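You operate a simulated robot arm through the tools that you are given. There is no shell and no other tool.

You are at the controls of a simulated robot arm. One attempt, no reset.

JOB
Glue the tab that the tab card names on the aluminium strip's clamp end and clamp it.
Fine: brush water-based glue over that end with the yellow brush, stand the brush back, lay the tab square on it and shut the clamp. Set down upright: yellow brush. A coat counts when it lies all over at full strength: go over it till it gets no stronger.
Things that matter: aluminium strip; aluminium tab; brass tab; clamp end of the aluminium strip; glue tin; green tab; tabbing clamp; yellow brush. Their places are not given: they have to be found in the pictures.

The check looks at the end state, three seconds after you hand in, the way a careful person would. Anything else that was tipped, shoved, dropped, spilled or broken makes it a failure.

ROBOT AND FRAMES
A 6-joint arm with a two-finger parallel gripper, fixed in place. Base frame: the origin is on the floor under the middle of its stand, x ahead of it, y to its left, z up; the work surface is at about z = 860. Readings come in mm, rad, newtons and seconds.
With the tool pointing down near the work surface it reaches from about 260 to 680 mm from the base axis. Its first joint turns from -1.152 to 1.152 rad. Payload 2.9 kg.
The tool frame sits at the grasp point between the pads (the TCP): z along the fingers, y along the line on which they close. The tips reach 30 mm beyond it. The gripper opens to 110 mm. The fingers are 20 mm wide and 10 mm thick; the gripper's body (48 by 112 mm) begins 55 mm behind the TCP.
Orientation is told as [roll, pitch, yaw] about the base's x, y, z axes, in that order, counted from this pose: with the fingers straight down and closing along the base's y, the tool's x points along the base's -x, its y along +y and its z along -z.

CONTROLS
- The arm moves only by the tool apply_moves. Its argument "series" is a list of rows, each an object of numbers (a shift or turn left out is 0, a gripper value left out holds the last): "rx", "ry", "rz": the turn, a rotation vector about the base's x, y, z in units of 4 degrees (1.0 is 4 degrees); "tx", "ty", "tz": the shift along the base's x, y, z in units of 30 mm (1.0 is 30 mm); "claw": the gripper command, from -1 (shut) to 1 (fully open), values between in proportion. In form: [{"rx": .., "ry": .., "rz": .., "tx": .., "ty": .., "tz": .., "claw": ..}, ...]. A call has 1 to 20 rows; each row shifts and turns the commanded pose from where the row before left it. A call with a number of a shift or a turn outside -1 to 1 is refused whole. Rows are played at 5 a second. More than 50 mm and 0.15 rad between two rows, or a gripper value outside its range, and nothing of the call is played. A pose out of reach is approached as far as the arm can. The call stops where the force on the tool passes 50 N (or 10 N more than at its start, if that is more) or the arm is blocked; 0.2 s more then pass. The fingers move at their own pace (about 108 mm/s each) and stop on an object; they squeeze with about 39 N. The grip force told is the motor's: it shows also when the fingers shut on nothing. Time passes only in rows, and 0.2 s behind the last, so rows that do not move let the fingers close. It gives the time, the measured TCP pose, the force on the tool (base axes), the opening and the grip force at its end, in the units of the frame above (readings bear some noise), with the torque about the TCP (base axes, N m) and any sound that the robot's microphone picked up, and new pictures: "show" is both (left out), scene, wrist or none.
- Cameras (640 x 400 px; columns grow to the right, rows downward): "scene" is fixed at [73.8, 426.7, 1399]; the picture's right is [-0.81, -0.58, 0.00], its down [-0.25, 0.34, -0.91] and it looks along [0.53, -0.74, -0.42] (base axes); focal length 313 px, centre (320, 200). "wrist" rides on the gripper at [72, 17, -103] in the tool frame; the picture's right is [-0.23, 0.97, 0.00], its down [-0.76, -0.18, -0.62] and it looks along [-0.61, -0.14, 0.78] (tool axes); focal length 222 px, centre (320, 200).
- locate(camera, pixels): for up to 12 pixels [column, row] of the newest picture of that camera ("zoom" is the newest enlarged one), the place [x, y, z] in the base frame of the surface seen there, good to about 2 mm. It takes no simulated time.
- enlarge(camera, box): a new picture of the part [left, top, right, bottom] of that camera's present view, enlarged. It takes no simulated time.
- job_done(): hands the job in; it is judged then, once.

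Unless the task says otherwise, let go and move clear before handing in.

The tools are called after ">>>" as a command line: name --argument value ..., lists and objects as JSON in quotes. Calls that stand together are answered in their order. apply_moves: Moves the arm, as the interface text tells. Its arguments: {"type":"object","properties":{"series":{"type":"array","items":{"type":"object","properties":{"rx":{"type":"number"},"ry":{"type":"number"},"rz":{"type":"number"},"tx":{"type":"number"},"ty":{"type":"number"},"tz":{"type":"number"},"claw":{"type":"number"}}}},"show":{"type":"string","enum":["both","scene","wrist","none"]}},"required":["series"]} The other tools are called the same way: locate (camera, pixels) gives the place of the surface under pixels of a picture; enlarge (camera, box) takes an enlarged picture of a part of a camera's view; job_done () hands the job in.

At the start:

```text
t: 0.0
tcp_pos: [333.3, -138.8, 1236.6]
tcp_rot: [0.0, -0.001, 0.001]
wrist_force: [0.4, -0.6, -0.1]
wrist_torque: [0.0, 0.01, -0.01]
opening: 110.3
grip_force: 0.0
```

scene: 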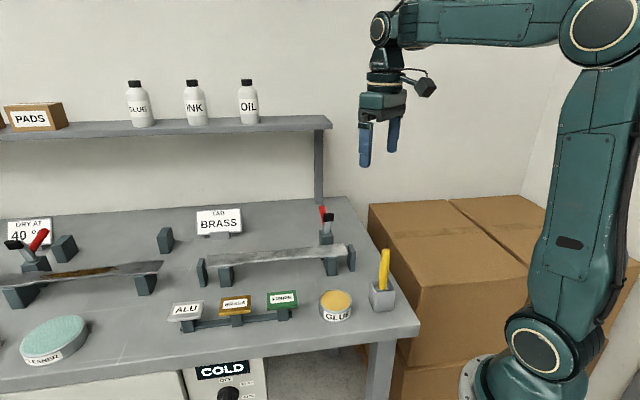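
wrist: 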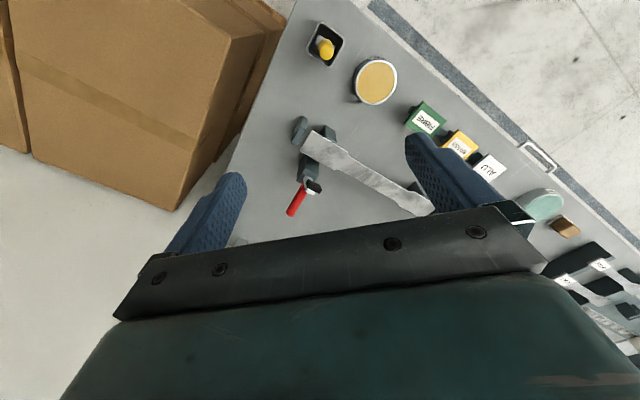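

The scene picture shows a card "TAB BRASS" near (219,222), the aluminium strip around (275,255) with a red-lever clamp at (327,220), the tab rack at (235,308), the glue tin at (336,303) and the yellow brush at (384,275). I'll enlarge these parts and locate key points.

>>> enlarge --camera "scene" --box '[160, 190, 420, 350]'

>>> enlarge --camera "wrist" --box '[260, 0, 580, 240]'

>>> locate --camera "scene" --pixels '[[384, 252], [383, 290], [336, 298], [235, 302], [186, 309], [283, 297], [340, 250], [322, 252], [205, 263], [322, 211], [327, 240], [351, 258]]'

```text
2.46 times, centred on (290, 270) of scene
```

zoom: 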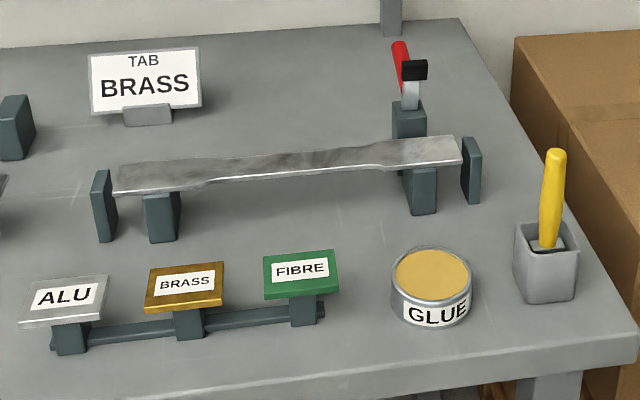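

```text
1.67 times, centred on (420, 120) of wrist
```

zoom: 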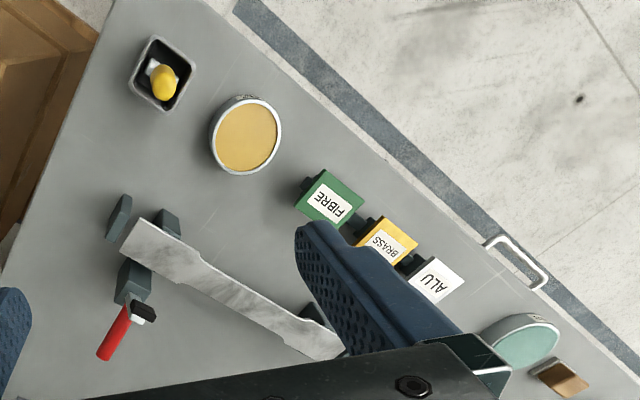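

```text
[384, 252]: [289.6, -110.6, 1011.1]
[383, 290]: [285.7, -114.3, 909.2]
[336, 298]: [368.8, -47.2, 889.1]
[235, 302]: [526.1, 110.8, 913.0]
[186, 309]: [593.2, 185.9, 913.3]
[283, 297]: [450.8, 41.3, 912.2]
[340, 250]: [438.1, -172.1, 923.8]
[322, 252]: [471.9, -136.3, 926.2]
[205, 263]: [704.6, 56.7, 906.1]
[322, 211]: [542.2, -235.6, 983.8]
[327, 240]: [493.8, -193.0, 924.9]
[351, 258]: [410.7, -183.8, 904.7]
```

The card reads TAB: BRASS, so the brass tab (middle of the rack, scene (235,302)) is the one to use. Next I'll enlarge the clamp, the brush stand and the rack for fine geometry.

>>> enlarge --camera "scene" --box '[290, 195, 370, 285]'

>>> locate --camera "zoom" --pixels '[[320, 200], [300, 100], [330, 100], [310, 60], [350, 60], [320, 160], [320, 250], [400, 250], [450, 250], [250, 250], [450, 300], [350, 300]]'

```text
4.44 times, centred on (330, 240) of scene
```

zoom: 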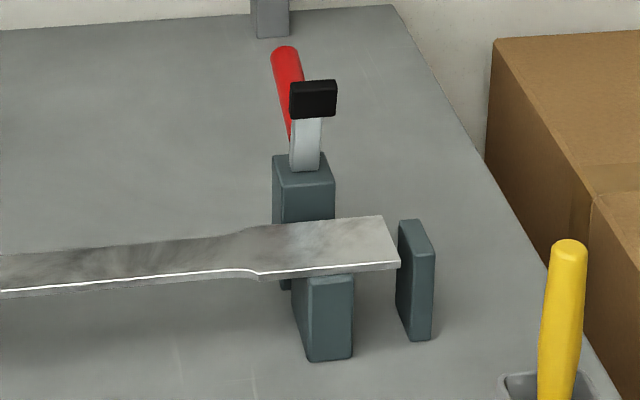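

```text
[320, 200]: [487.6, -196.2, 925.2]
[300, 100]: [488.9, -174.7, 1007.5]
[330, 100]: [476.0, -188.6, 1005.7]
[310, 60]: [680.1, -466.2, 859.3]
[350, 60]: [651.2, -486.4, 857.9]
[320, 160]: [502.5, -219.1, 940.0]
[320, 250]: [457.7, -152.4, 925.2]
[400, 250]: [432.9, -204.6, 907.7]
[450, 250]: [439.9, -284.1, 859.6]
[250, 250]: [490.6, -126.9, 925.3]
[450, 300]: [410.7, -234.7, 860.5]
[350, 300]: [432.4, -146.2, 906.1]
```

The clamp stands open behind the strip's right end, with its black pad at zoom (313,98) and the red lever at (287,80). I'll locate the strip corners and the clamp's parts precisely.

>>> locate --camera "zoom" --pixels '[[394, 262], [378, 218], [260, 270], [272, 228], [330, 240], [286, 52], [290, 110], [280, 75], [312, 84], [308, 140], [312, 165], [290, 165]]'

>>> enlarge --camera "scene" --box '[310, 235, 420, 330]'

>>> locate --camera "zoom" --pixels '[[439, 70], [435, 150], [430, 210], [400, 220], [470, 230], [430, 270], [380, 210], [150, 240], [100, 240], [210, 240], [150, 205], [150, 285]]'

```text
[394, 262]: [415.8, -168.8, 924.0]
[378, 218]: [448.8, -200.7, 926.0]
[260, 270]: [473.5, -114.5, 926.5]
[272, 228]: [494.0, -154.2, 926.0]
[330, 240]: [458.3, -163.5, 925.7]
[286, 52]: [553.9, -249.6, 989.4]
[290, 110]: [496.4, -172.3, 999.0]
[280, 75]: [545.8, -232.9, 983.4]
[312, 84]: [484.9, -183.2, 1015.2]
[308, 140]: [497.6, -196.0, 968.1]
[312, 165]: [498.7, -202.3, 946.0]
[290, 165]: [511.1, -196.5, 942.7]
```

```text
4.21 times, centred on (365, 282) of scene
```

zoom: 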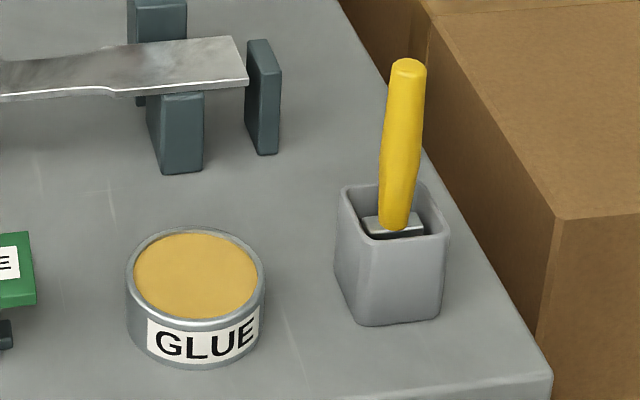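

```text
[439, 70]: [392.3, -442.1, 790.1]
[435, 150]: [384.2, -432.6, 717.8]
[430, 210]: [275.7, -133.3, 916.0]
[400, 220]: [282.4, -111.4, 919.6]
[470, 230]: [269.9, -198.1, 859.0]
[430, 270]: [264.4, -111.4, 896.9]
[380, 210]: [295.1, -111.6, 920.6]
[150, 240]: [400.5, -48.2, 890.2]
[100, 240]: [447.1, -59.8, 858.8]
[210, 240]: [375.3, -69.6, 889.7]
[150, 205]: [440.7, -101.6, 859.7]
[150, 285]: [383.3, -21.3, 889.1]
```

The brush stands handle-up in a square pot at zoom (395,250); its ferrule lies across at (393,225). I'll measure handle, pot rim and glue tin.

>>> locate --camera "zoom" --pixels '[[408, 66], [408, 80], [403, 120], [388, 130], [416, 130], [398, 180], [395, 215], [375, 228], [412, 228], [345, 192], [443, 238], [422, 188]]'

>>> enlarge --camera "scene" --box '[160, 280, 310, 335]'

>>> locate --camera "zoom" --pixels '[[320, 200], [320, 160], [280, 210], [370, 190], [320, 215], [320, 240], [320, 265], [150, 200], [490, 165], [420, 190], [240, 250], [330, 290]]'

```text
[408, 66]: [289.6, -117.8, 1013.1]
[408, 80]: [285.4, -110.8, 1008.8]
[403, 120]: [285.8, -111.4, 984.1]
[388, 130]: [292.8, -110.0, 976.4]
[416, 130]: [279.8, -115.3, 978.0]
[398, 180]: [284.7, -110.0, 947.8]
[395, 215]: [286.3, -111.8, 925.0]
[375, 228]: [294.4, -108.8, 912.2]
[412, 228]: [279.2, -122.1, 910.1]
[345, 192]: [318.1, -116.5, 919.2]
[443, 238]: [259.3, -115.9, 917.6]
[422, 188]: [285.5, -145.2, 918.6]
```

```text
4.27 times, centred on (235, 308) of scene
```

zoom: 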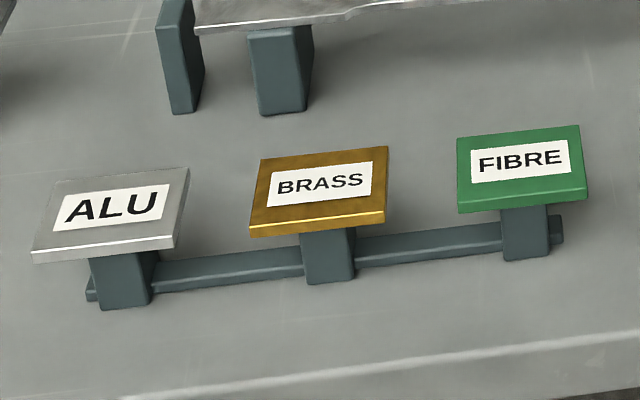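

```text
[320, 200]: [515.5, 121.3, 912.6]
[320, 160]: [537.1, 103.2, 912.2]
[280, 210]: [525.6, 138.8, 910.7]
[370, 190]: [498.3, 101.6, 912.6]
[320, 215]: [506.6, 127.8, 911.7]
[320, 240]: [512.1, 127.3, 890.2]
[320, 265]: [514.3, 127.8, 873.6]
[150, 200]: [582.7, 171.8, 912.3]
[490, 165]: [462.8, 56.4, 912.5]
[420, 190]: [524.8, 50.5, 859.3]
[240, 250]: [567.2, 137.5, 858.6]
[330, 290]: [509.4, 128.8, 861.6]
```

The brass tab sits on a post with its top at z≈912. I'll locate its corners and edges, and those of its neighbours, to get its yaw and size.

>>> locate --camera "zoom" --pixels '[[264, 162], [385, 149], [382, 211], [253, 224], [318, 229], [383, 220], [304, 245], [354, 240], [458, 142], [578, 128], [584, 186], [460, 198]]'

>>> enlarge --camera "wrist" --box '[270, 90, 430, 230]'

>>> locate --camera "zoom" --pixels '[[200, 200], [230, 130], [180, 180], [250, 200], [150, 300], [100, 350], [180, 290], [200, 280], [150, 130], [280, 160], [220, 230], [120, 170]]'

```text
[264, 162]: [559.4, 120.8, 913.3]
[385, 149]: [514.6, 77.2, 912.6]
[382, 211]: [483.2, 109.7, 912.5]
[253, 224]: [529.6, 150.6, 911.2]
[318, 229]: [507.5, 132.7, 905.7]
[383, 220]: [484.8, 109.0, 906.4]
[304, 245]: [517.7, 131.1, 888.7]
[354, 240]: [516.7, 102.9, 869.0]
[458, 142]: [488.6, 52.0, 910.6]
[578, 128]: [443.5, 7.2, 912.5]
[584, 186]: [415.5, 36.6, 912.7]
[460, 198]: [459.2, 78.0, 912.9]
```

```text
2.86 times, centred on (350, 160) of wrist
```

zoom: 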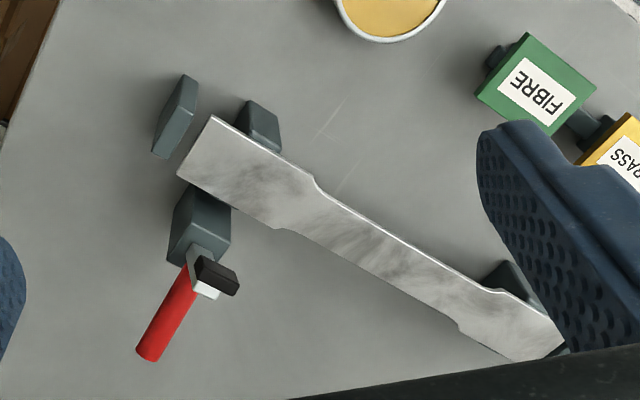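

```text
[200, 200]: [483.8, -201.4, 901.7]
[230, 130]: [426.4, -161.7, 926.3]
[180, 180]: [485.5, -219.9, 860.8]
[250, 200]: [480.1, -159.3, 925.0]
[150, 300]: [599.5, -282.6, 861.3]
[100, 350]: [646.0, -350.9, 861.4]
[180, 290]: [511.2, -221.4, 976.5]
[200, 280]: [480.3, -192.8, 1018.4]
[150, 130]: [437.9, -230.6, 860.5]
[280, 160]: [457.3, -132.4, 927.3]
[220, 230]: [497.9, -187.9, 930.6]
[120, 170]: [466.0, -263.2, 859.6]
```

The brass tab is about 62×45 mm, yawed ≈44°, parallel to the strip. Before planning I'll look closely at both clamps, because the one at scene (30,243) may show how these work.

>>> enlarge --camera "scene" --box '[0, 210, 180, 320]'

>>> enlarge --camera "scene" --box '[305, 195, 355, 245]'

>>> locate --camera "zoom" --pixels '[[245, 75], [265, 180], [230, 120], [290, 130], [350, 130], [330, 140], [320, 220], [300, 240], [350, 240], [330, 270], [275, 275], [260, 160]]'

```text
3.56 times, centred on (90, 265) of scene
```

zoom: 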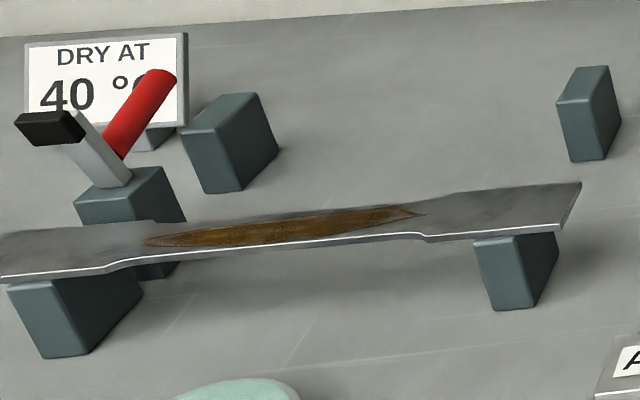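

```text
8.00 times, centred on (330, 220) of scene
```

zoom: 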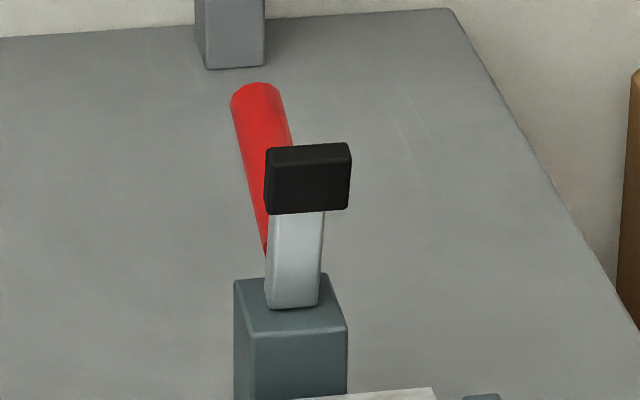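

```text
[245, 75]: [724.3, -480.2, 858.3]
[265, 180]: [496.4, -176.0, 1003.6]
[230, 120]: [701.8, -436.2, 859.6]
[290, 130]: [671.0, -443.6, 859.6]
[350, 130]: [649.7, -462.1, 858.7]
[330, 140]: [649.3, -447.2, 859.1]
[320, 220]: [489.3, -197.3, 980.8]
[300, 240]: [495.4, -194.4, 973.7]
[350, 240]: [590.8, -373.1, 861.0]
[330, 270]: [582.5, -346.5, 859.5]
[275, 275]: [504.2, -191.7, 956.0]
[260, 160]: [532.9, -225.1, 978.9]
```

Both clamps are open, a rigid V of grey arm with black pad and red lever, so shutting means swinging the arm down and the lever up. Next I'll enlarge the brush pot in the wrist view, near (325,45), to read the ferrule's orientation.

>>> enlarge --camera "wrist" --box '[290, 5, 410, 110]'

>>> locate --camera "zoom" --pixels '[[200, 170], [180, 160], [150, 150], [215, 190], [170, 130], [190, 60], [90, 150], [140, 245], [280, 110], [440, 290], [370, 290], [520, 270]]'

```text
3.81 times, centred on (350, 58) of wrist
```

zoom: 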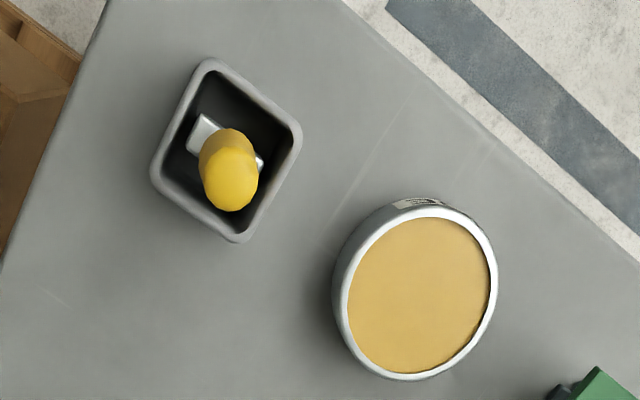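

```text
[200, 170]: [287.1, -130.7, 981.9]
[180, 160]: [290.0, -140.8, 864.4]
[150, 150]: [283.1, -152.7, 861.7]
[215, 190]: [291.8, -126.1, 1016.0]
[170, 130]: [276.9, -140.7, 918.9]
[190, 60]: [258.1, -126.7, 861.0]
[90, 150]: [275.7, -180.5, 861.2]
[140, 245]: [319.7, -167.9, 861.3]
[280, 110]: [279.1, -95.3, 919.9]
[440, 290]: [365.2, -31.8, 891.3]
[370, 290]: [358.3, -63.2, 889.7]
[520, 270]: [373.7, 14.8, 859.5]
```

The ferrule is about 34 mm wide, running along the 45° direction in the pot near (288,-116), and the pot is turned 45° as well. I'll turn the wrist to -45° yaw, which suits brush, tab and strip, and drop above the brush for a closer look.

>>> apply_moves --series '[{"rz": -0.9375, "tx": -0.09, "ty": 0.0, "tz": -0.3}, {"rz": -0.9375, "tx": -0.09, "ty": 0.0, "tz": -0.3}, {"rz": -0.9375, "tx": -0.09, "ty": 0.0, "tz": -0.3}, {"rz": -0.9375, "tx": -0.09, "ty": 0.0, "tz": -0.3}, {"rz": -0.9375, "tx": -0.09, "ty": 0.0, "tz": -0.3}, {"rz": -0.9375, "tx": -0.09, "ty": 0.0, "tz": -0.3}, {"rz": -0.9375, "tx": -0.09, "ty": 0.0, "tz": -0.3}, {"rz": -0.9375, "tx": -0.09, "ty": 0.0, "tz": -0.3}, {"rz": -0.9375, "tx": -0.09, "ty": 0.0, "tz": -0.3}, {"rz": -0.9375, "tx": -0.09, "ty": 0.0, "tz": -0.3}, {"rz": -0.9375, "tx": -0.09, "ty": 0.0, "tz": -0.3}, {"rz": -0.9375, "tx": -0.09, "ty": 0.0, "tz": -0.3}]' --show "both"

```text
t: 2.6
tcp_pos: [301.4, -137.1, 1128.0]
tcp_rot: [0.0, 0.001, -0.786]
wrist_force: [0.6, -0.4, -0.8]
wrist_torque: [-0.01, 0.0, 0.01]
opening: 110.1
grip_force: 0.1
```

scene: 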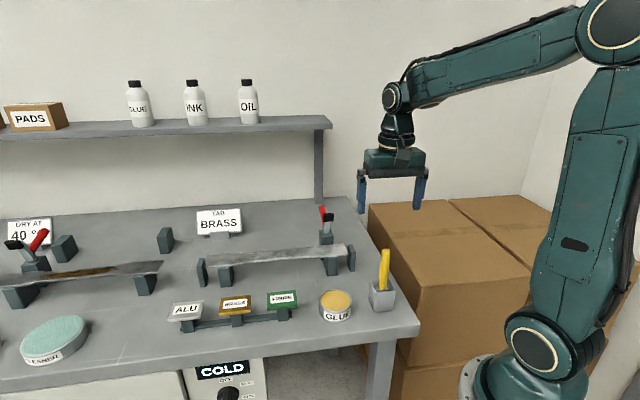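
wrist: 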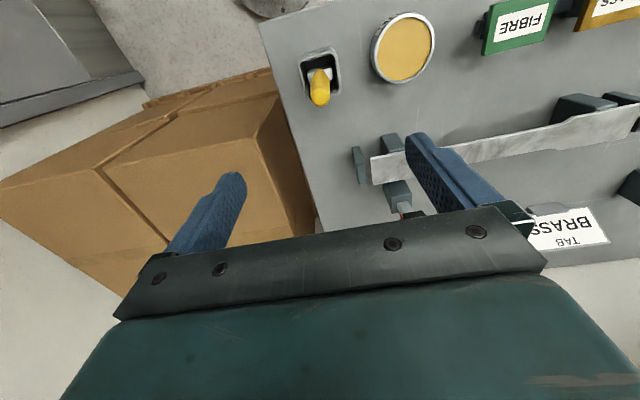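

At yaw -45° the brush shows at wrist (319,80), its ferrule parallel to the image's horizontal. I'll enlarge and measure the handle and pot.

>>> enlarge --camera "wrist" --box '[280, 30, 360, 120]'

>>> locate --camera "zoom" --pixels '[[320, 270], [300, 290], [340, 290], [318, 230], [270, 175], [390, 165], [235, 120], [395, 85], [420, 240], [260, 270], [320, 320], [320, 160]]'

```text
4.44 times, centred on (320, 75) of wrist
```

zoom: 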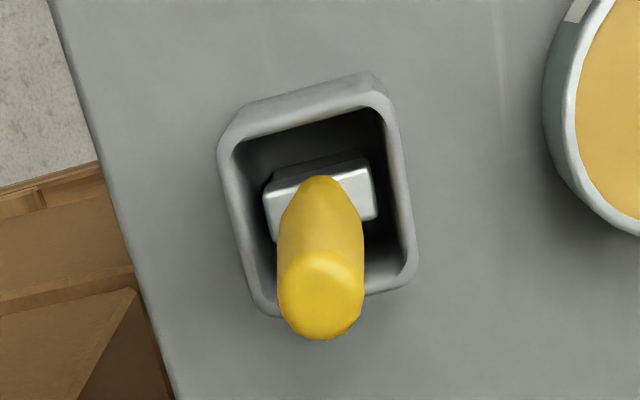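

```text
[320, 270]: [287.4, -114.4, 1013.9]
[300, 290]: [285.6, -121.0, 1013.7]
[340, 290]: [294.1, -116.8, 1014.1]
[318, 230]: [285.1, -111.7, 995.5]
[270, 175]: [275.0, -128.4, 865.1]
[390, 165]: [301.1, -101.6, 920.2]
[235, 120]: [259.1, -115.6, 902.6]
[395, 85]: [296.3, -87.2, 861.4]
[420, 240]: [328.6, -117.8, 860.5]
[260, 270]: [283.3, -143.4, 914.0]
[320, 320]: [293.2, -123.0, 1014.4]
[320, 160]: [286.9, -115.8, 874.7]
```

The handle's centre is near (289.5,-118.5) with its top at z≈1014 and a diameter of about 17.5 mm; the pot rim is at z≈919. I'll centre over it, descend to TCP z≈992 and narrow the fingers without gripping yet.

>>> apply_moves --series '[{"tx": -0.2, "ty": 0.31}, {"tx": -0.197, "ty": 0.31}, {"tz": -0.9}, {"tz": -0.9}, {"tz": -0.9}, {"tz": -0.9}, {"tz": -0.93}, {"claw": -0.4}, {}, {}]' --show "both"

```text
t: 4.8
tcp_pos: [287.2, -120.9, 991.4]
tcp_rot: [0.0, 0.001, -0.786]
wrist_force: [0.2, 0.0, -0.7]
wrist_torque: [-0.01, 0.02, 0.0]
opening: 33.2
grip_force: 0.0
```

scene: 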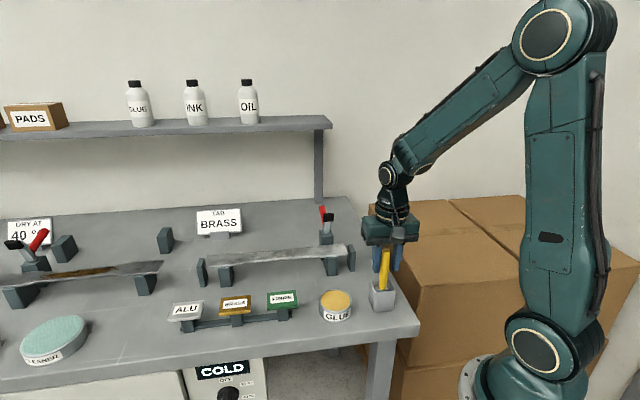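
wrist: 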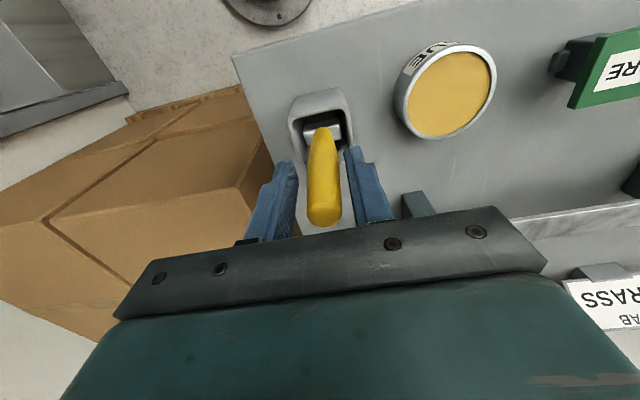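

The handle (wrist (324,215)) stands between the fingers. I'll check its centre against the TCP before gripping.

>>> enlarge --camera "wrist" --box '[240, 80, 400, 240]'

>>> locate --camera "wrist" --pixels '[[324, 222], [315, 212], [334, 212], [324, 205], [311, 180], [337, 180], [276, 170], [352, 155], [290, 170], [360, 190], [345, 148], [325, 190]]'

```text
2.50 times, centred on (320, 160) of wrist
```

zoom: 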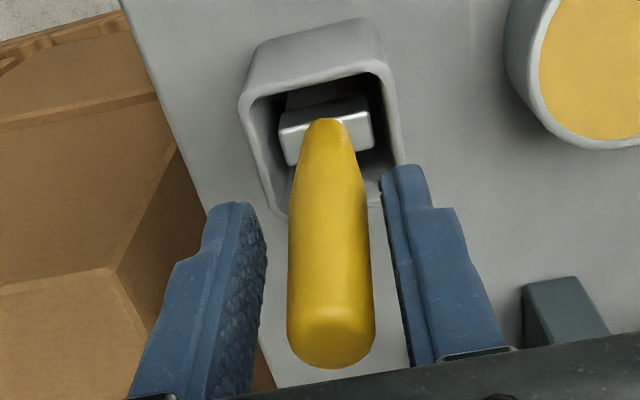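

```text
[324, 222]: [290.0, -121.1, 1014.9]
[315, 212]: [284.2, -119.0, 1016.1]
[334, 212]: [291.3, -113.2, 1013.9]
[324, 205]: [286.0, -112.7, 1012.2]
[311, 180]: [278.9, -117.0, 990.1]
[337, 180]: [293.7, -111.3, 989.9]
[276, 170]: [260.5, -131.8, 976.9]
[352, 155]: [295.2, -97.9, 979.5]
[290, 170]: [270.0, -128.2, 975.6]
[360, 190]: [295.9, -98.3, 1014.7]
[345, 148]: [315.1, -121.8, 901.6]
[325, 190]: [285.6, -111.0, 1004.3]
```

The handle centre reads about (288.5,-118), within about 2 mm of the finger midline. I'll nudge by 1 mm and close on it.

>>> apply_moves --series '[{"tx": 0.03, "ty": 0.05}, {"claw": -1}, {"claw": -1}, {"claw": -1}, {"claw": -1}]' --show "both"

```text
t: 6.0
tcp_pos: [288.6, -119.3, 991.4]
tcp_rot: [0.0, 0.001, -0.785]
wrist_force: [0.0, -0.2, -0.3]
wrist_torque: [0.01, 0.04, -0.01]
opening: 19.2
grip_force: 38.8
```

scene: 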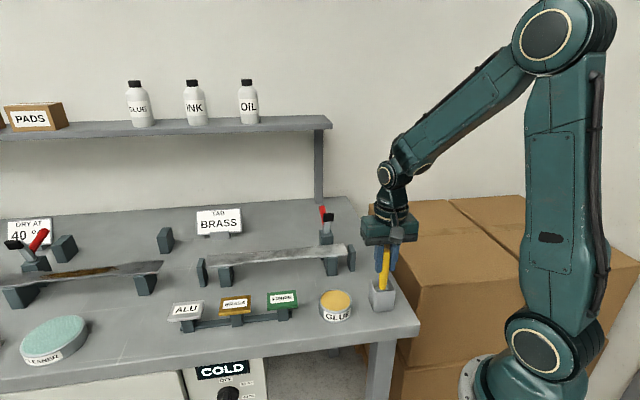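
wrist: 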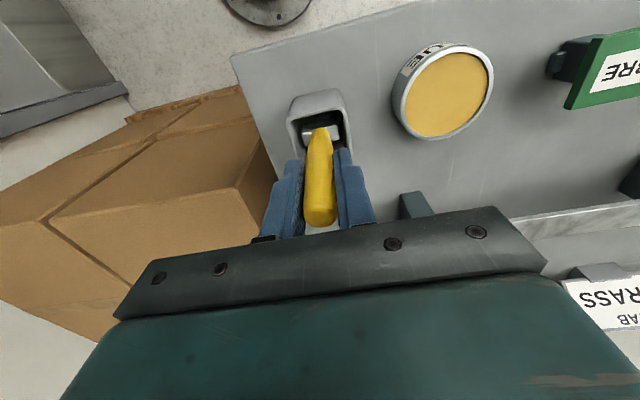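

The grip holds at 38.8 N with 19.2 mm opening. I'll lift the brush straight up about 90 mm and check that it comes out cleanly.

>>> apply_moves --series '[{"tz": 0.3}, {"tz": 0.7}, {"tz": 1.0}, {"tz": 1.0}, {}]' --show "both"

>>> enlarge --camera "scene" --box '[310, 200, 430, 330]'

>>> locate --camera "scene" --pixels '[[320, 302], [352, 300], [336, 291], [336, 308], [336, 299], [383, 295], [375, 285], [393, 288]]'

```text
t: 7.2
tcp_pos: [290.5, -118.4, 1083.8]
tcp_rot: [0.0, 0.0, -0.786]
wrist_force: [0.5, -0.4, -1.3]
wrist_torque: [0.01, -0.01, 0.02]
opening: 19.0
grip_force: 38.8
```

scene: 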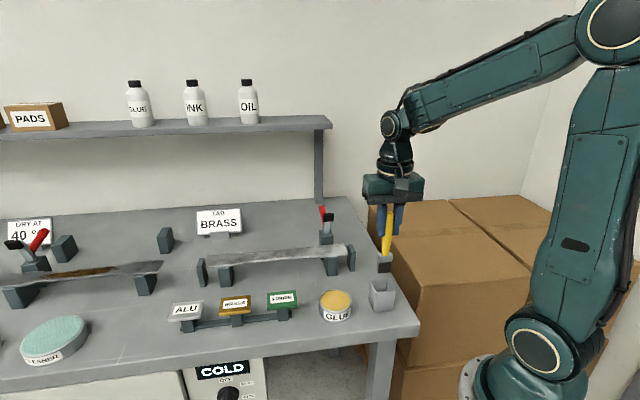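
wrist: 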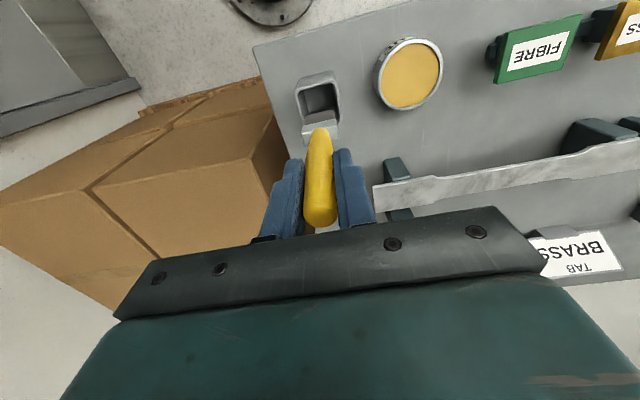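

```text
3.08 times, centred on (370, 265) of scene
```

zoom: 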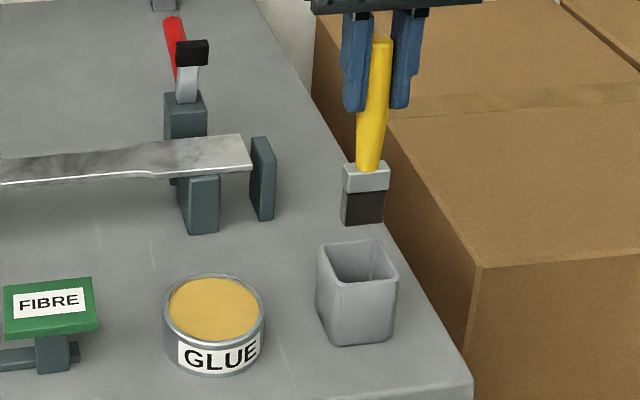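

```text
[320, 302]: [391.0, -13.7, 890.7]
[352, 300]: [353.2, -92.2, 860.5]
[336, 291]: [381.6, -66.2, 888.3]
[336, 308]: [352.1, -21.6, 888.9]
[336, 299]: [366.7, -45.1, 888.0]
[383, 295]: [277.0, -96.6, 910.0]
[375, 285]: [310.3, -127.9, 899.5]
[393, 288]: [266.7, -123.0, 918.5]
```

The brush is out of its pot, and its dark bristles end at zoom (363,223). I'll measure the bristle tip, its width and the tin rim.

>>> locate --camera "zoom" --pixels '[[363, 220], [345, 219], [381, 220], [363, 194], [345, 190], [386, 190], [387, 168], [346, 170], [374, 90], [215, 277], [168, 308], [260, 308]]'

>>> enlarge --camera "scene" --box '[310, 280, 360, 330]'

>>> locate --camera "zoom" --pixels '[[190, 175], [395, 165], [395, 190], [185, 205], [290, 88], [290, 225], [220, 120], [370, 120], [210, 200], [380, 200], [290, 150], [330, 170]]'

```text
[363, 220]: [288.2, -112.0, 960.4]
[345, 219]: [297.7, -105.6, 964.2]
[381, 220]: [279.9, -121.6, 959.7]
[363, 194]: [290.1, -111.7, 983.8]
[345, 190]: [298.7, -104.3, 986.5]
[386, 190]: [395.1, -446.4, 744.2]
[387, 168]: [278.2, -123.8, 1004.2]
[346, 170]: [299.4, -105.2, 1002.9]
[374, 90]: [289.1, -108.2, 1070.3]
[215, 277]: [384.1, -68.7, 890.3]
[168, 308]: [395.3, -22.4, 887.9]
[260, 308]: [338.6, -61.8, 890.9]
```

```text
8.00 times, centred on (335, 305) of scene
```

zoom: 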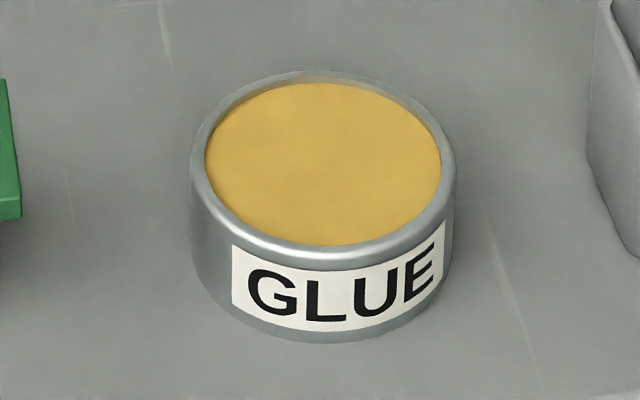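

```text
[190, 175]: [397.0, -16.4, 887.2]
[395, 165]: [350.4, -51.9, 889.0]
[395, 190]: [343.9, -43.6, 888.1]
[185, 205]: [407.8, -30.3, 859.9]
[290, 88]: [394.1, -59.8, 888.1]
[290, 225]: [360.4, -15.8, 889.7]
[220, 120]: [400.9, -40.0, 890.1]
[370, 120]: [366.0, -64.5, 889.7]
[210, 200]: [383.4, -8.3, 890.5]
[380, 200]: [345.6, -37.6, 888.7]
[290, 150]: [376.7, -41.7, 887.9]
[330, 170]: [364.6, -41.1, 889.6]
```

The brush bottom is 126 mm below the TCP, and the bristles are about 29×12 mm. The tin's centre is near (368,-41) with glue at z≈889, so I'll carry the brush above the tin and check alignment before dipping.

>>> apply_moves --series '[{"tx": 0.43, "ty": 0.43}, {"tx": 0.43, "ty": 0.43}, {"tx": 0.43, "ty": 0.43}, {"tx": 0.43, "ty": 0.43}, {"tx": 0.43, "ty": 0.43}, {"tx": 0.43, "ty": 0.43}, {"tz": -0.6}, {"tz": -0.6}, {"tz": -0.4}, {}]' --show "both"

>>> enlarge --camera "scene" --box '[290, 200, 410, 330]'

```text
t: 9.4
tcp_pos: [367.4, -40.2, 1033.6]
tcp_rot: [0.001, 0.0, -0.788]
wrist_force: [-0.2, -0.4, -0.3]
wrist_torque: [-0.02, 0.02, 0.04]
opening: 19.1
grip_force: 38.8
```

scene: 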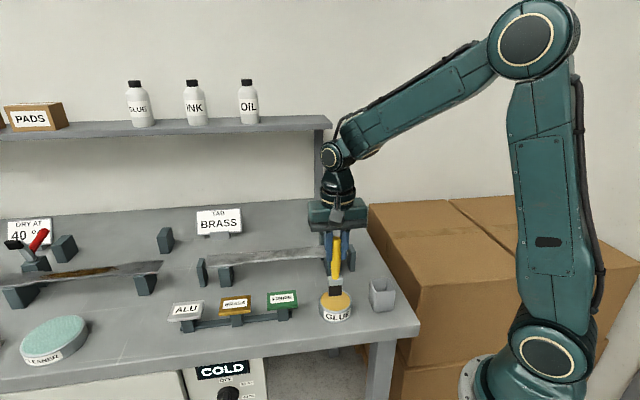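
wrist: 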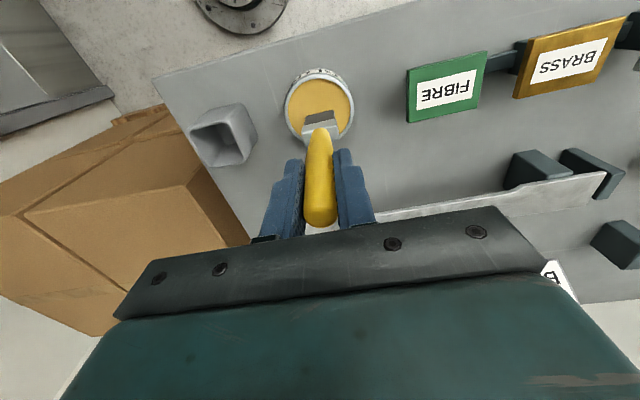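

```text
3.08 times, centred on (350, 265) of scene
```

zoom: 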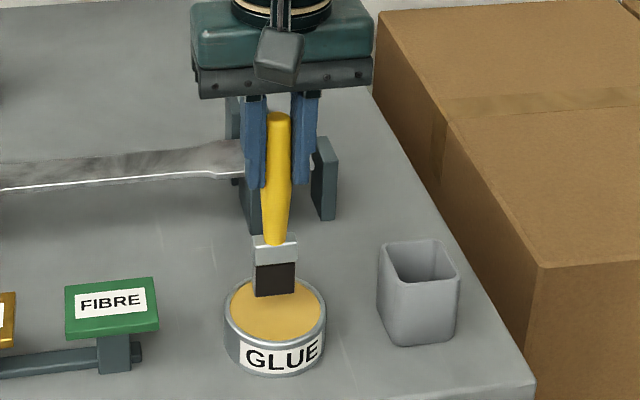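

The brush hangs about 18 mm over the glue. I'll locate the bristle edge and the rim here to check centring.

>>> locate --camera "zoom" --pixels '[[275, 293], [258, 292], [293, 290], [233, 310], [319, 308], [276, 335], [240, 290], [310, 288], [240, 330], [312, 330], [276, 348], [225, 315]]'

>>> enlarge --camera "wrist" --box '[270, 50, 370, 150]'

>>> locate --camera "zoom" --pixels '[[130, 200], [430, 170], [250, 100], [330, 110], [400, 250], [180, 270], [320, 280], [230, 290], [380, 300], [440, 220], [120, 160], [300, 80]]'

```text
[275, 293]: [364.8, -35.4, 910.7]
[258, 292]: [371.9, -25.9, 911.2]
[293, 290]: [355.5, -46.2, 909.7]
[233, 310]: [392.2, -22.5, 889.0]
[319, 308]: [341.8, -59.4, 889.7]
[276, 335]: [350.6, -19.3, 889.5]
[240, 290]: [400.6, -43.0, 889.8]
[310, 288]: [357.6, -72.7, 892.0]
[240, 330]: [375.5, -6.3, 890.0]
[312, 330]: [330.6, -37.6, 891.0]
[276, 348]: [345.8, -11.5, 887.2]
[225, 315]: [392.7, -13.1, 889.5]
```

```text
4.00 times, centred on (320, 100) of wrist
```

zoom: 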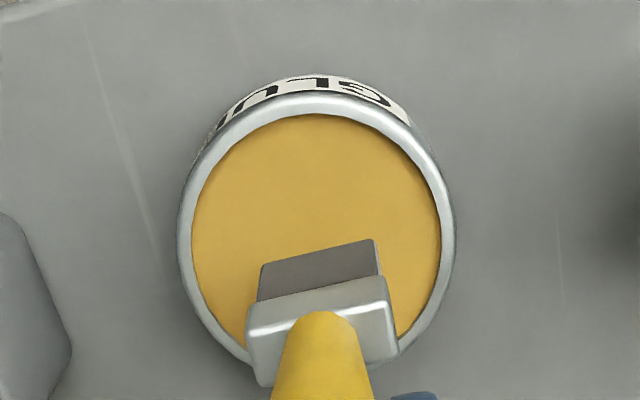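

```text
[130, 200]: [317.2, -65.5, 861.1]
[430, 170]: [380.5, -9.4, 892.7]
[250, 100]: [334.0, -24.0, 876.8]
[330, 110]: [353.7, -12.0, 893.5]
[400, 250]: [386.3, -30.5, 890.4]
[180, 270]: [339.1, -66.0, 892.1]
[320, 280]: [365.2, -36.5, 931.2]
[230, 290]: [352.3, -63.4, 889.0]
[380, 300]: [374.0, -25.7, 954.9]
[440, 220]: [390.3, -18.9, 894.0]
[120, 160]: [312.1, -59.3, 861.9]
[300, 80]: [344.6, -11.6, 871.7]
```

The bristle footprint is centred within 3 mm of the tin's centre (≈(366,-41)). I'll dip the bristles about 9 mm into the glue, stir a little, and check.

>>> apply_moves --series '[{"tz": -0.3}, {"tz": -0.3}, {"tz": -0.2}, {"tz": -0.12}, {}, {"tx": 0.15, "ty": 0.15}, {"tx": -0.15, "ty": -0.15}, {"tx": -0.15, "ty": -0.15}, {"tx": 0.15, "ty": 0.15}, {}]' --show "both"

>>> enlarge --camera "scene" --box '[290, 230, 390, 330]'

```text
t: 11.6
tcp_pos: [366.1, -41.5, 1006.6]
tcp_rot: [-0.003, 0.002, -0.787]
wrist_force: [-3.8, -4.7, 19.4]
wrist_torque: [-0.4, 0.24, -0.05]
opening: 19.9
grip_force: 39.1
```

scene: 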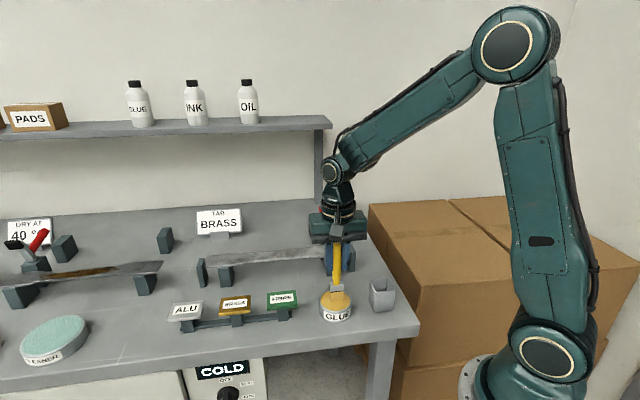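
wrist: 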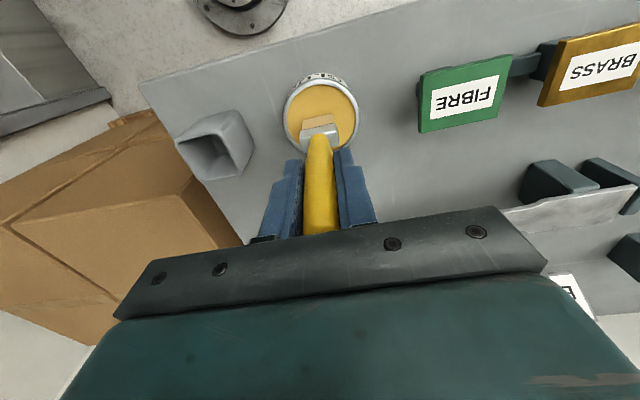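

```text
4.00 times, centred on (340, 280) of scene
```

zoom: 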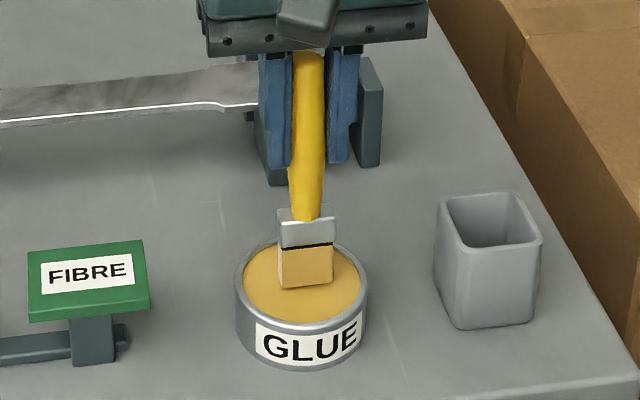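

The bristles have turned glue-coloured (zoom (305,268)), but 19 N of upward force shows that the brush rests on something solid at the glue level, so it has slid up a little in the grip. I'll lift clear and measure the new brush geometry.

>>> apply_moves --series '[{"tz": 0.2}, {"tz": 0.4}, {"tz": 0.5}, {"tz": 0.5}, {}]' --show "both"

>>> enlarge --camera "scene" --box '[290, 210, 390, 310]'

>>> enlarge --camera "wrist" --box '[250, 60, 390, 240]'

```text
t: 12.8
tcp_pos: [366.4, -40.5, 1054.2]
tcp_rot: [-0.002, -0.002, -0.784]
wrist_force: [-0.4, -0.3, -0.2]
wrist_torque: [0.01, 0.0, 0.03]
opening: 19.9
grip_force: 39.1
```

scene: 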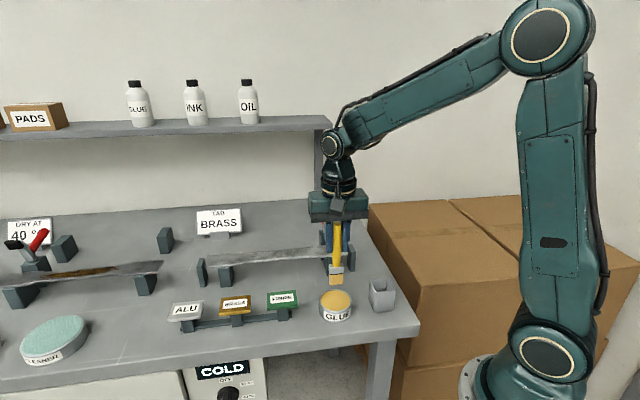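
wrist: 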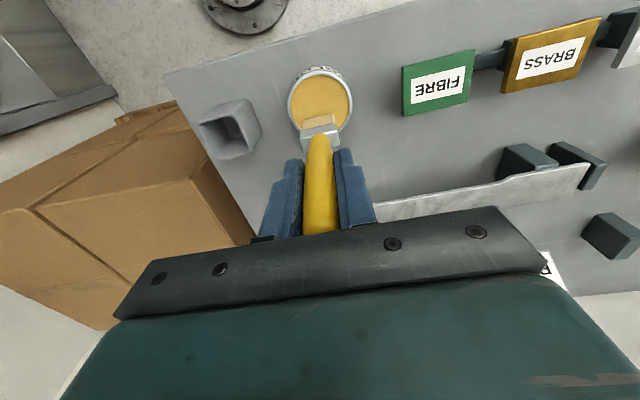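

```text
4.00 times, centred on (340, 260) of scene
```

zoom: 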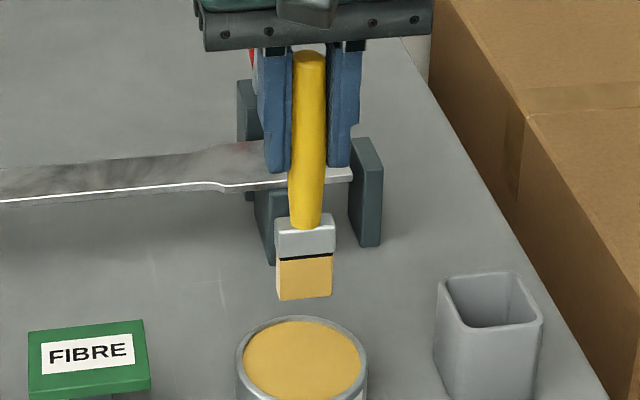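

```text
2.22 times, centred on (320, 150) of wrist
```

zoom: 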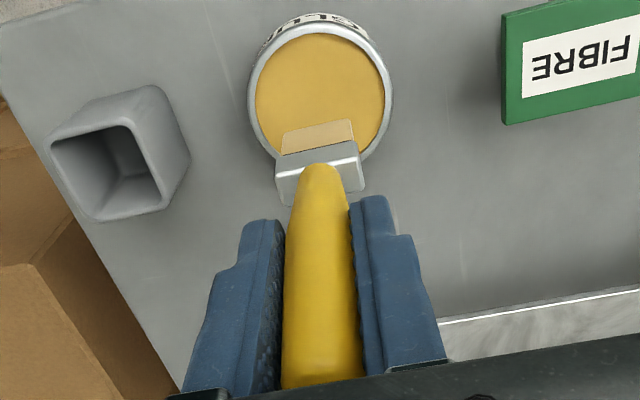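

The bristles are loaded with glue, and the handle top now sits closer to the palm. I'll locate the bristle bottom to get the new tool length and check for tilt.

>>> enlarge --camera "scene" --box '[310, 220, 370, 300]'

>>> locate --camera "scene" --pixels '[[336, 283], [330, 283], [342, 282], [336, 276], [330, 270], [343, 268], [337, 262], [336, 240], [335, 230], [336, 222], [336, 217]]'

>>> locate --camera "zoom" --pixels '[[303, 312], [345, 310], [325, 312], [325, 305], [299, 270], [347, 270], [320, 225], [325, 180], [324, 120], [322, 50]]'

```text
5.00 times, centred on (340, 260) of scene
```

zoom: 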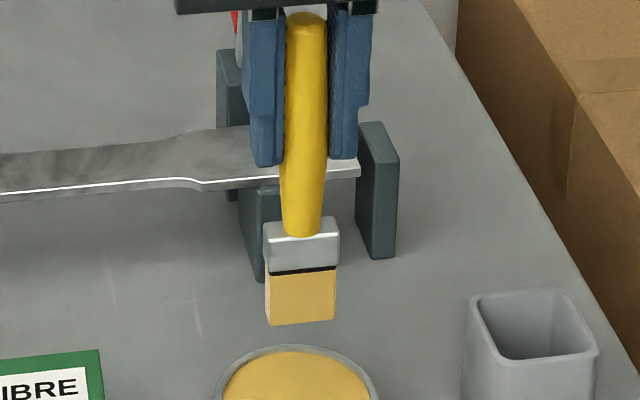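

```text
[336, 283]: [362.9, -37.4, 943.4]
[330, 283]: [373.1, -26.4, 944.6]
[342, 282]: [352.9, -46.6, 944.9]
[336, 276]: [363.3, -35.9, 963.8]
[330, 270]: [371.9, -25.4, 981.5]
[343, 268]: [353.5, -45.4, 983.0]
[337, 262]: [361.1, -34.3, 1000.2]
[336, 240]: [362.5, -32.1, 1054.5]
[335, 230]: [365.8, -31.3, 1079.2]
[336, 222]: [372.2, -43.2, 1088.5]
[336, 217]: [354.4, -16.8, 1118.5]
```

```text
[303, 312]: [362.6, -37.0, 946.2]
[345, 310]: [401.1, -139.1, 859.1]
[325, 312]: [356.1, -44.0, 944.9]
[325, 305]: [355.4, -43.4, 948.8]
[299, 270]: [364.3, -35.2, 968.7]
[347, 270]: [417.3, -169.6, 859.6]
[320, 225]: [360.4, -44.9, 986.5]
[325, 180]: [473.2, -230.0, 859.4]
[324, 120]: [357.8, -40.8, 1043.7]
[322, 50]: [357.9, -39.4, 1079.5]
```

The brush slid up 12 mm, so the bristle bottom is now 114 mm below the TCP, still upright, and the glue surface acts as solid at z≈890. I'll carry it at a safe height to above the strip's clamp end and look.

>>> apply_moves --series '[{"tz": 0.35, "tx": 0.3, "ty": -0.4}, {"tz": 0.35, "tx": 0.5, "ty": -0.6}, {"tx": 0.55, "ty": -0.7}, {"tx": 0.55, "ty": -0.7}, {"tx": 0.55, "ty": -0.7}, {"tx": 0.4, "ty": -0.5}, {"tx": 0.25, "ty": -0.2}, {}]' --show "both"

>>> enlarge --camera "scene" --box '[280, 190, 370, 280]'

>>> enlarge --camera "wrist" --box '[200, 0, 440, 240]'

```text
t: 14.6
tcp_pos: [458.6, -155.0, 1076.0]
tcp_rot: [-0.001, -0.001, -0.785]
wrist_force: [0.4, 0.1, -0.2]
wrist_torque: [0.03, -0.02, 0.02]
opening: 19.9
grip_force: 39.4
```

scene: 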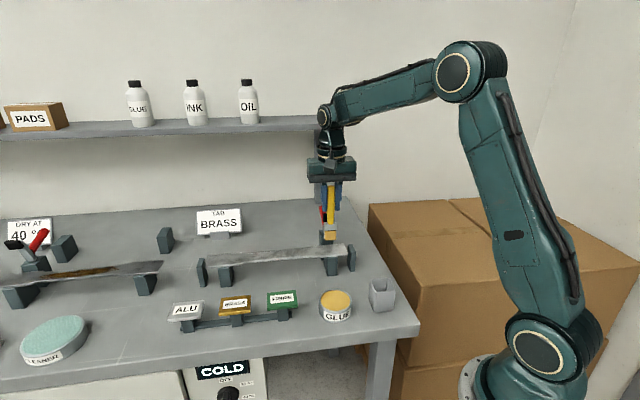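
wrist: 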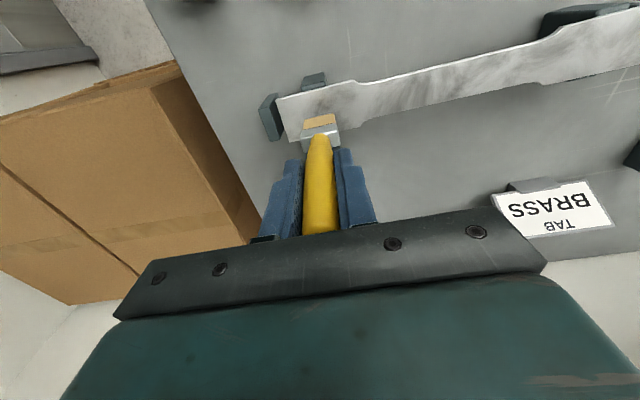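

```text
4.44 times, centred on (325, 235) of scene
```

zoom: 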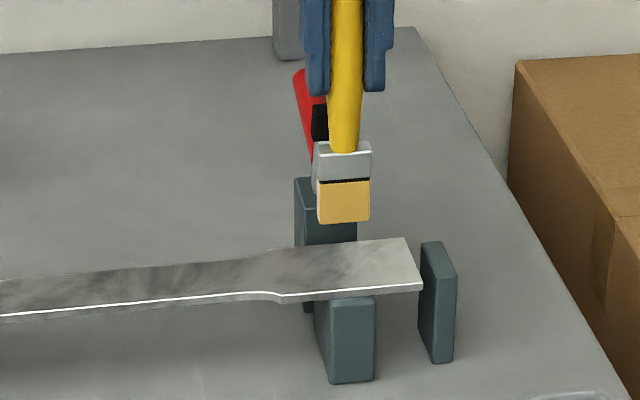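

```text
1.67 times, centred on (320, 120) of wrist
```

zoom: 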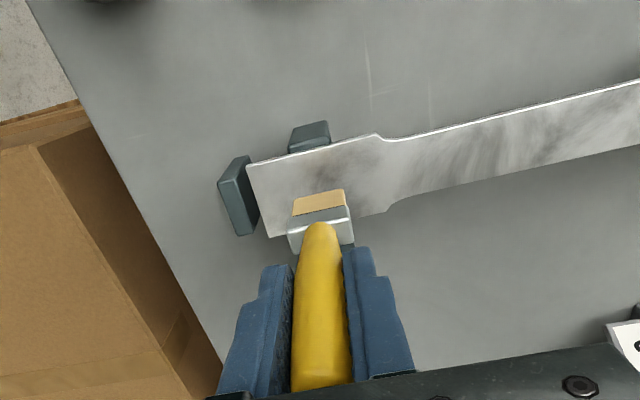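

The strip end is clearly visible in the wrist view, with its corner at zoom (247,165) and its neck at (376,134). I'll zoom further to map the end's outline.

>>> enlarge --camera "wrist" --box '[255, 65, 375, 150]'

>>> locate --camera "zoom" --pixels '[[119, 177], [140, 170], [250, 138], [350, 110], [400, 95], [415, 96], [425, 104], [460, 108], [165, 325], [145, 260], [440, 260], [420, 265]]'

```text
4.71 times, centred on (315, 108) of wrist
```

zoom: 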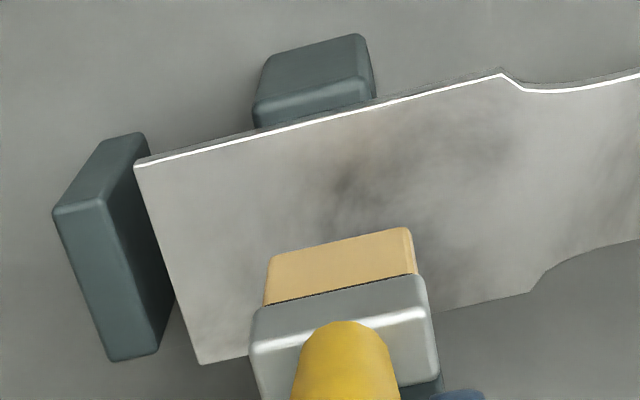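

```text
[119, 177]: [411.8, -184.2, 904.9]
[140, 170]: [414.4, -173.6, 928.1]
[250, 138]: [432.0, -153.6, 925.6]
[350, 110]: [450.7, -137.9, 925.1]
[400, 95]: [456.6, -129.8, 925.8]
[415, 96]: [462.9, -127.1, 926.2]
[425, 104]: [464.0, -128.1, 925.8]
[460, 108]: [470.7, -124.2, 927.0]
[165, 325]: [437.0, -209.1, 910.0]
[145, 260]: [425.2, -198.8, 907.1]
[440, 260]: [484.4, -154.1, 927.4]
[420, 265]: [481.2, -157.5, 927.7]
```

The outline's corners show at zoom (135,166), (502,72), (530,292) and (202,363). I'll locate points just inside them.

>>> locate --camera "zoom" --pixels '[[138, 169], [500, 77], [528, 289], [204, 358], [170, 265], [300, 128], [400, 102], [470, 303], [230, 353], [320, 180], [340, 380], [520, 90]]'

>>> enlarge --camera "scene" --box '[290, 205, 350, 270]'

>>> locate --camera "zoom" --pixels '[[525, 320], [495, 240], [300, 335], [285, 335], [300, 248], [280, 255], [420, 280], [350, 290], [340, 180], [400, 180], [370, 190], [395, 30]]'

```text
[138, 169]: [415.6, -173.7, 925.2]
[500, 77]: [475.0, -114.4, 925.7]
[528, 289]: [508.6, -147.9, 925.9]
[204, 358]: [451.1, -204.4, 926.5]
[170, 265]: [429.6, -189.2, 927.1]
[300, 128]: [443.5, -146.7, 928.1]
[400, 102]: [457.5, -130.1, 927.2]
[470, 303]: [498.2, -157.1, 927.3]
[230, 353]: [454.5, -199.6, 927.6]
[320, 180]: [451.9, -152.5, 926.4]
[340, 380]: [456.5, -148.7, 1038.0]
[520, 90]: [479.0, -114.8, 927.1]
```

```text
6.15 times, centred on (320, 238) of scene
```

zoom: 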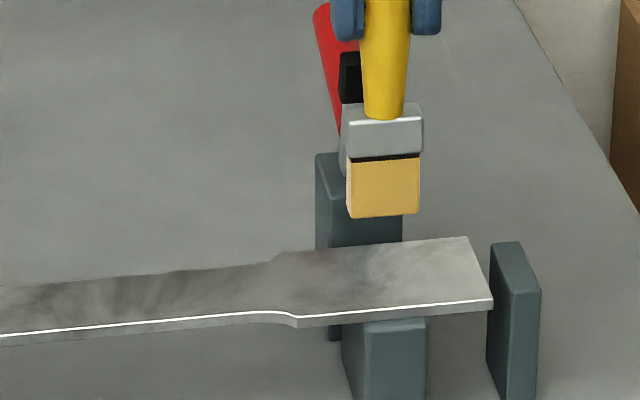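

```text
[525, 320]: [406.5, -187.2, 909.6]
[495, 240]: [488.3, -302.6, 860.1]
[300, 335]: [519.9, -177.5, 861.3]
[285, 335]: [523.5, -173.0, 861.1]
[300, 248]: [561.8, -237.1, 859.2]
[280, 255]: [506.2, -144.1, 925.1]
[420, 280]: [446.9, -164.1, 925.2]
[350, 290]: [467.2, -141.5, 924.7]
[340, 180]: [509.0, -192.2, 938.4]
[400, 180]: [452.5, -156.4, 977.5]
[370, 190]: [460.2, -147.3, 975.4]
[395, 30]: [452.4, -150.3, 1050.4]
```

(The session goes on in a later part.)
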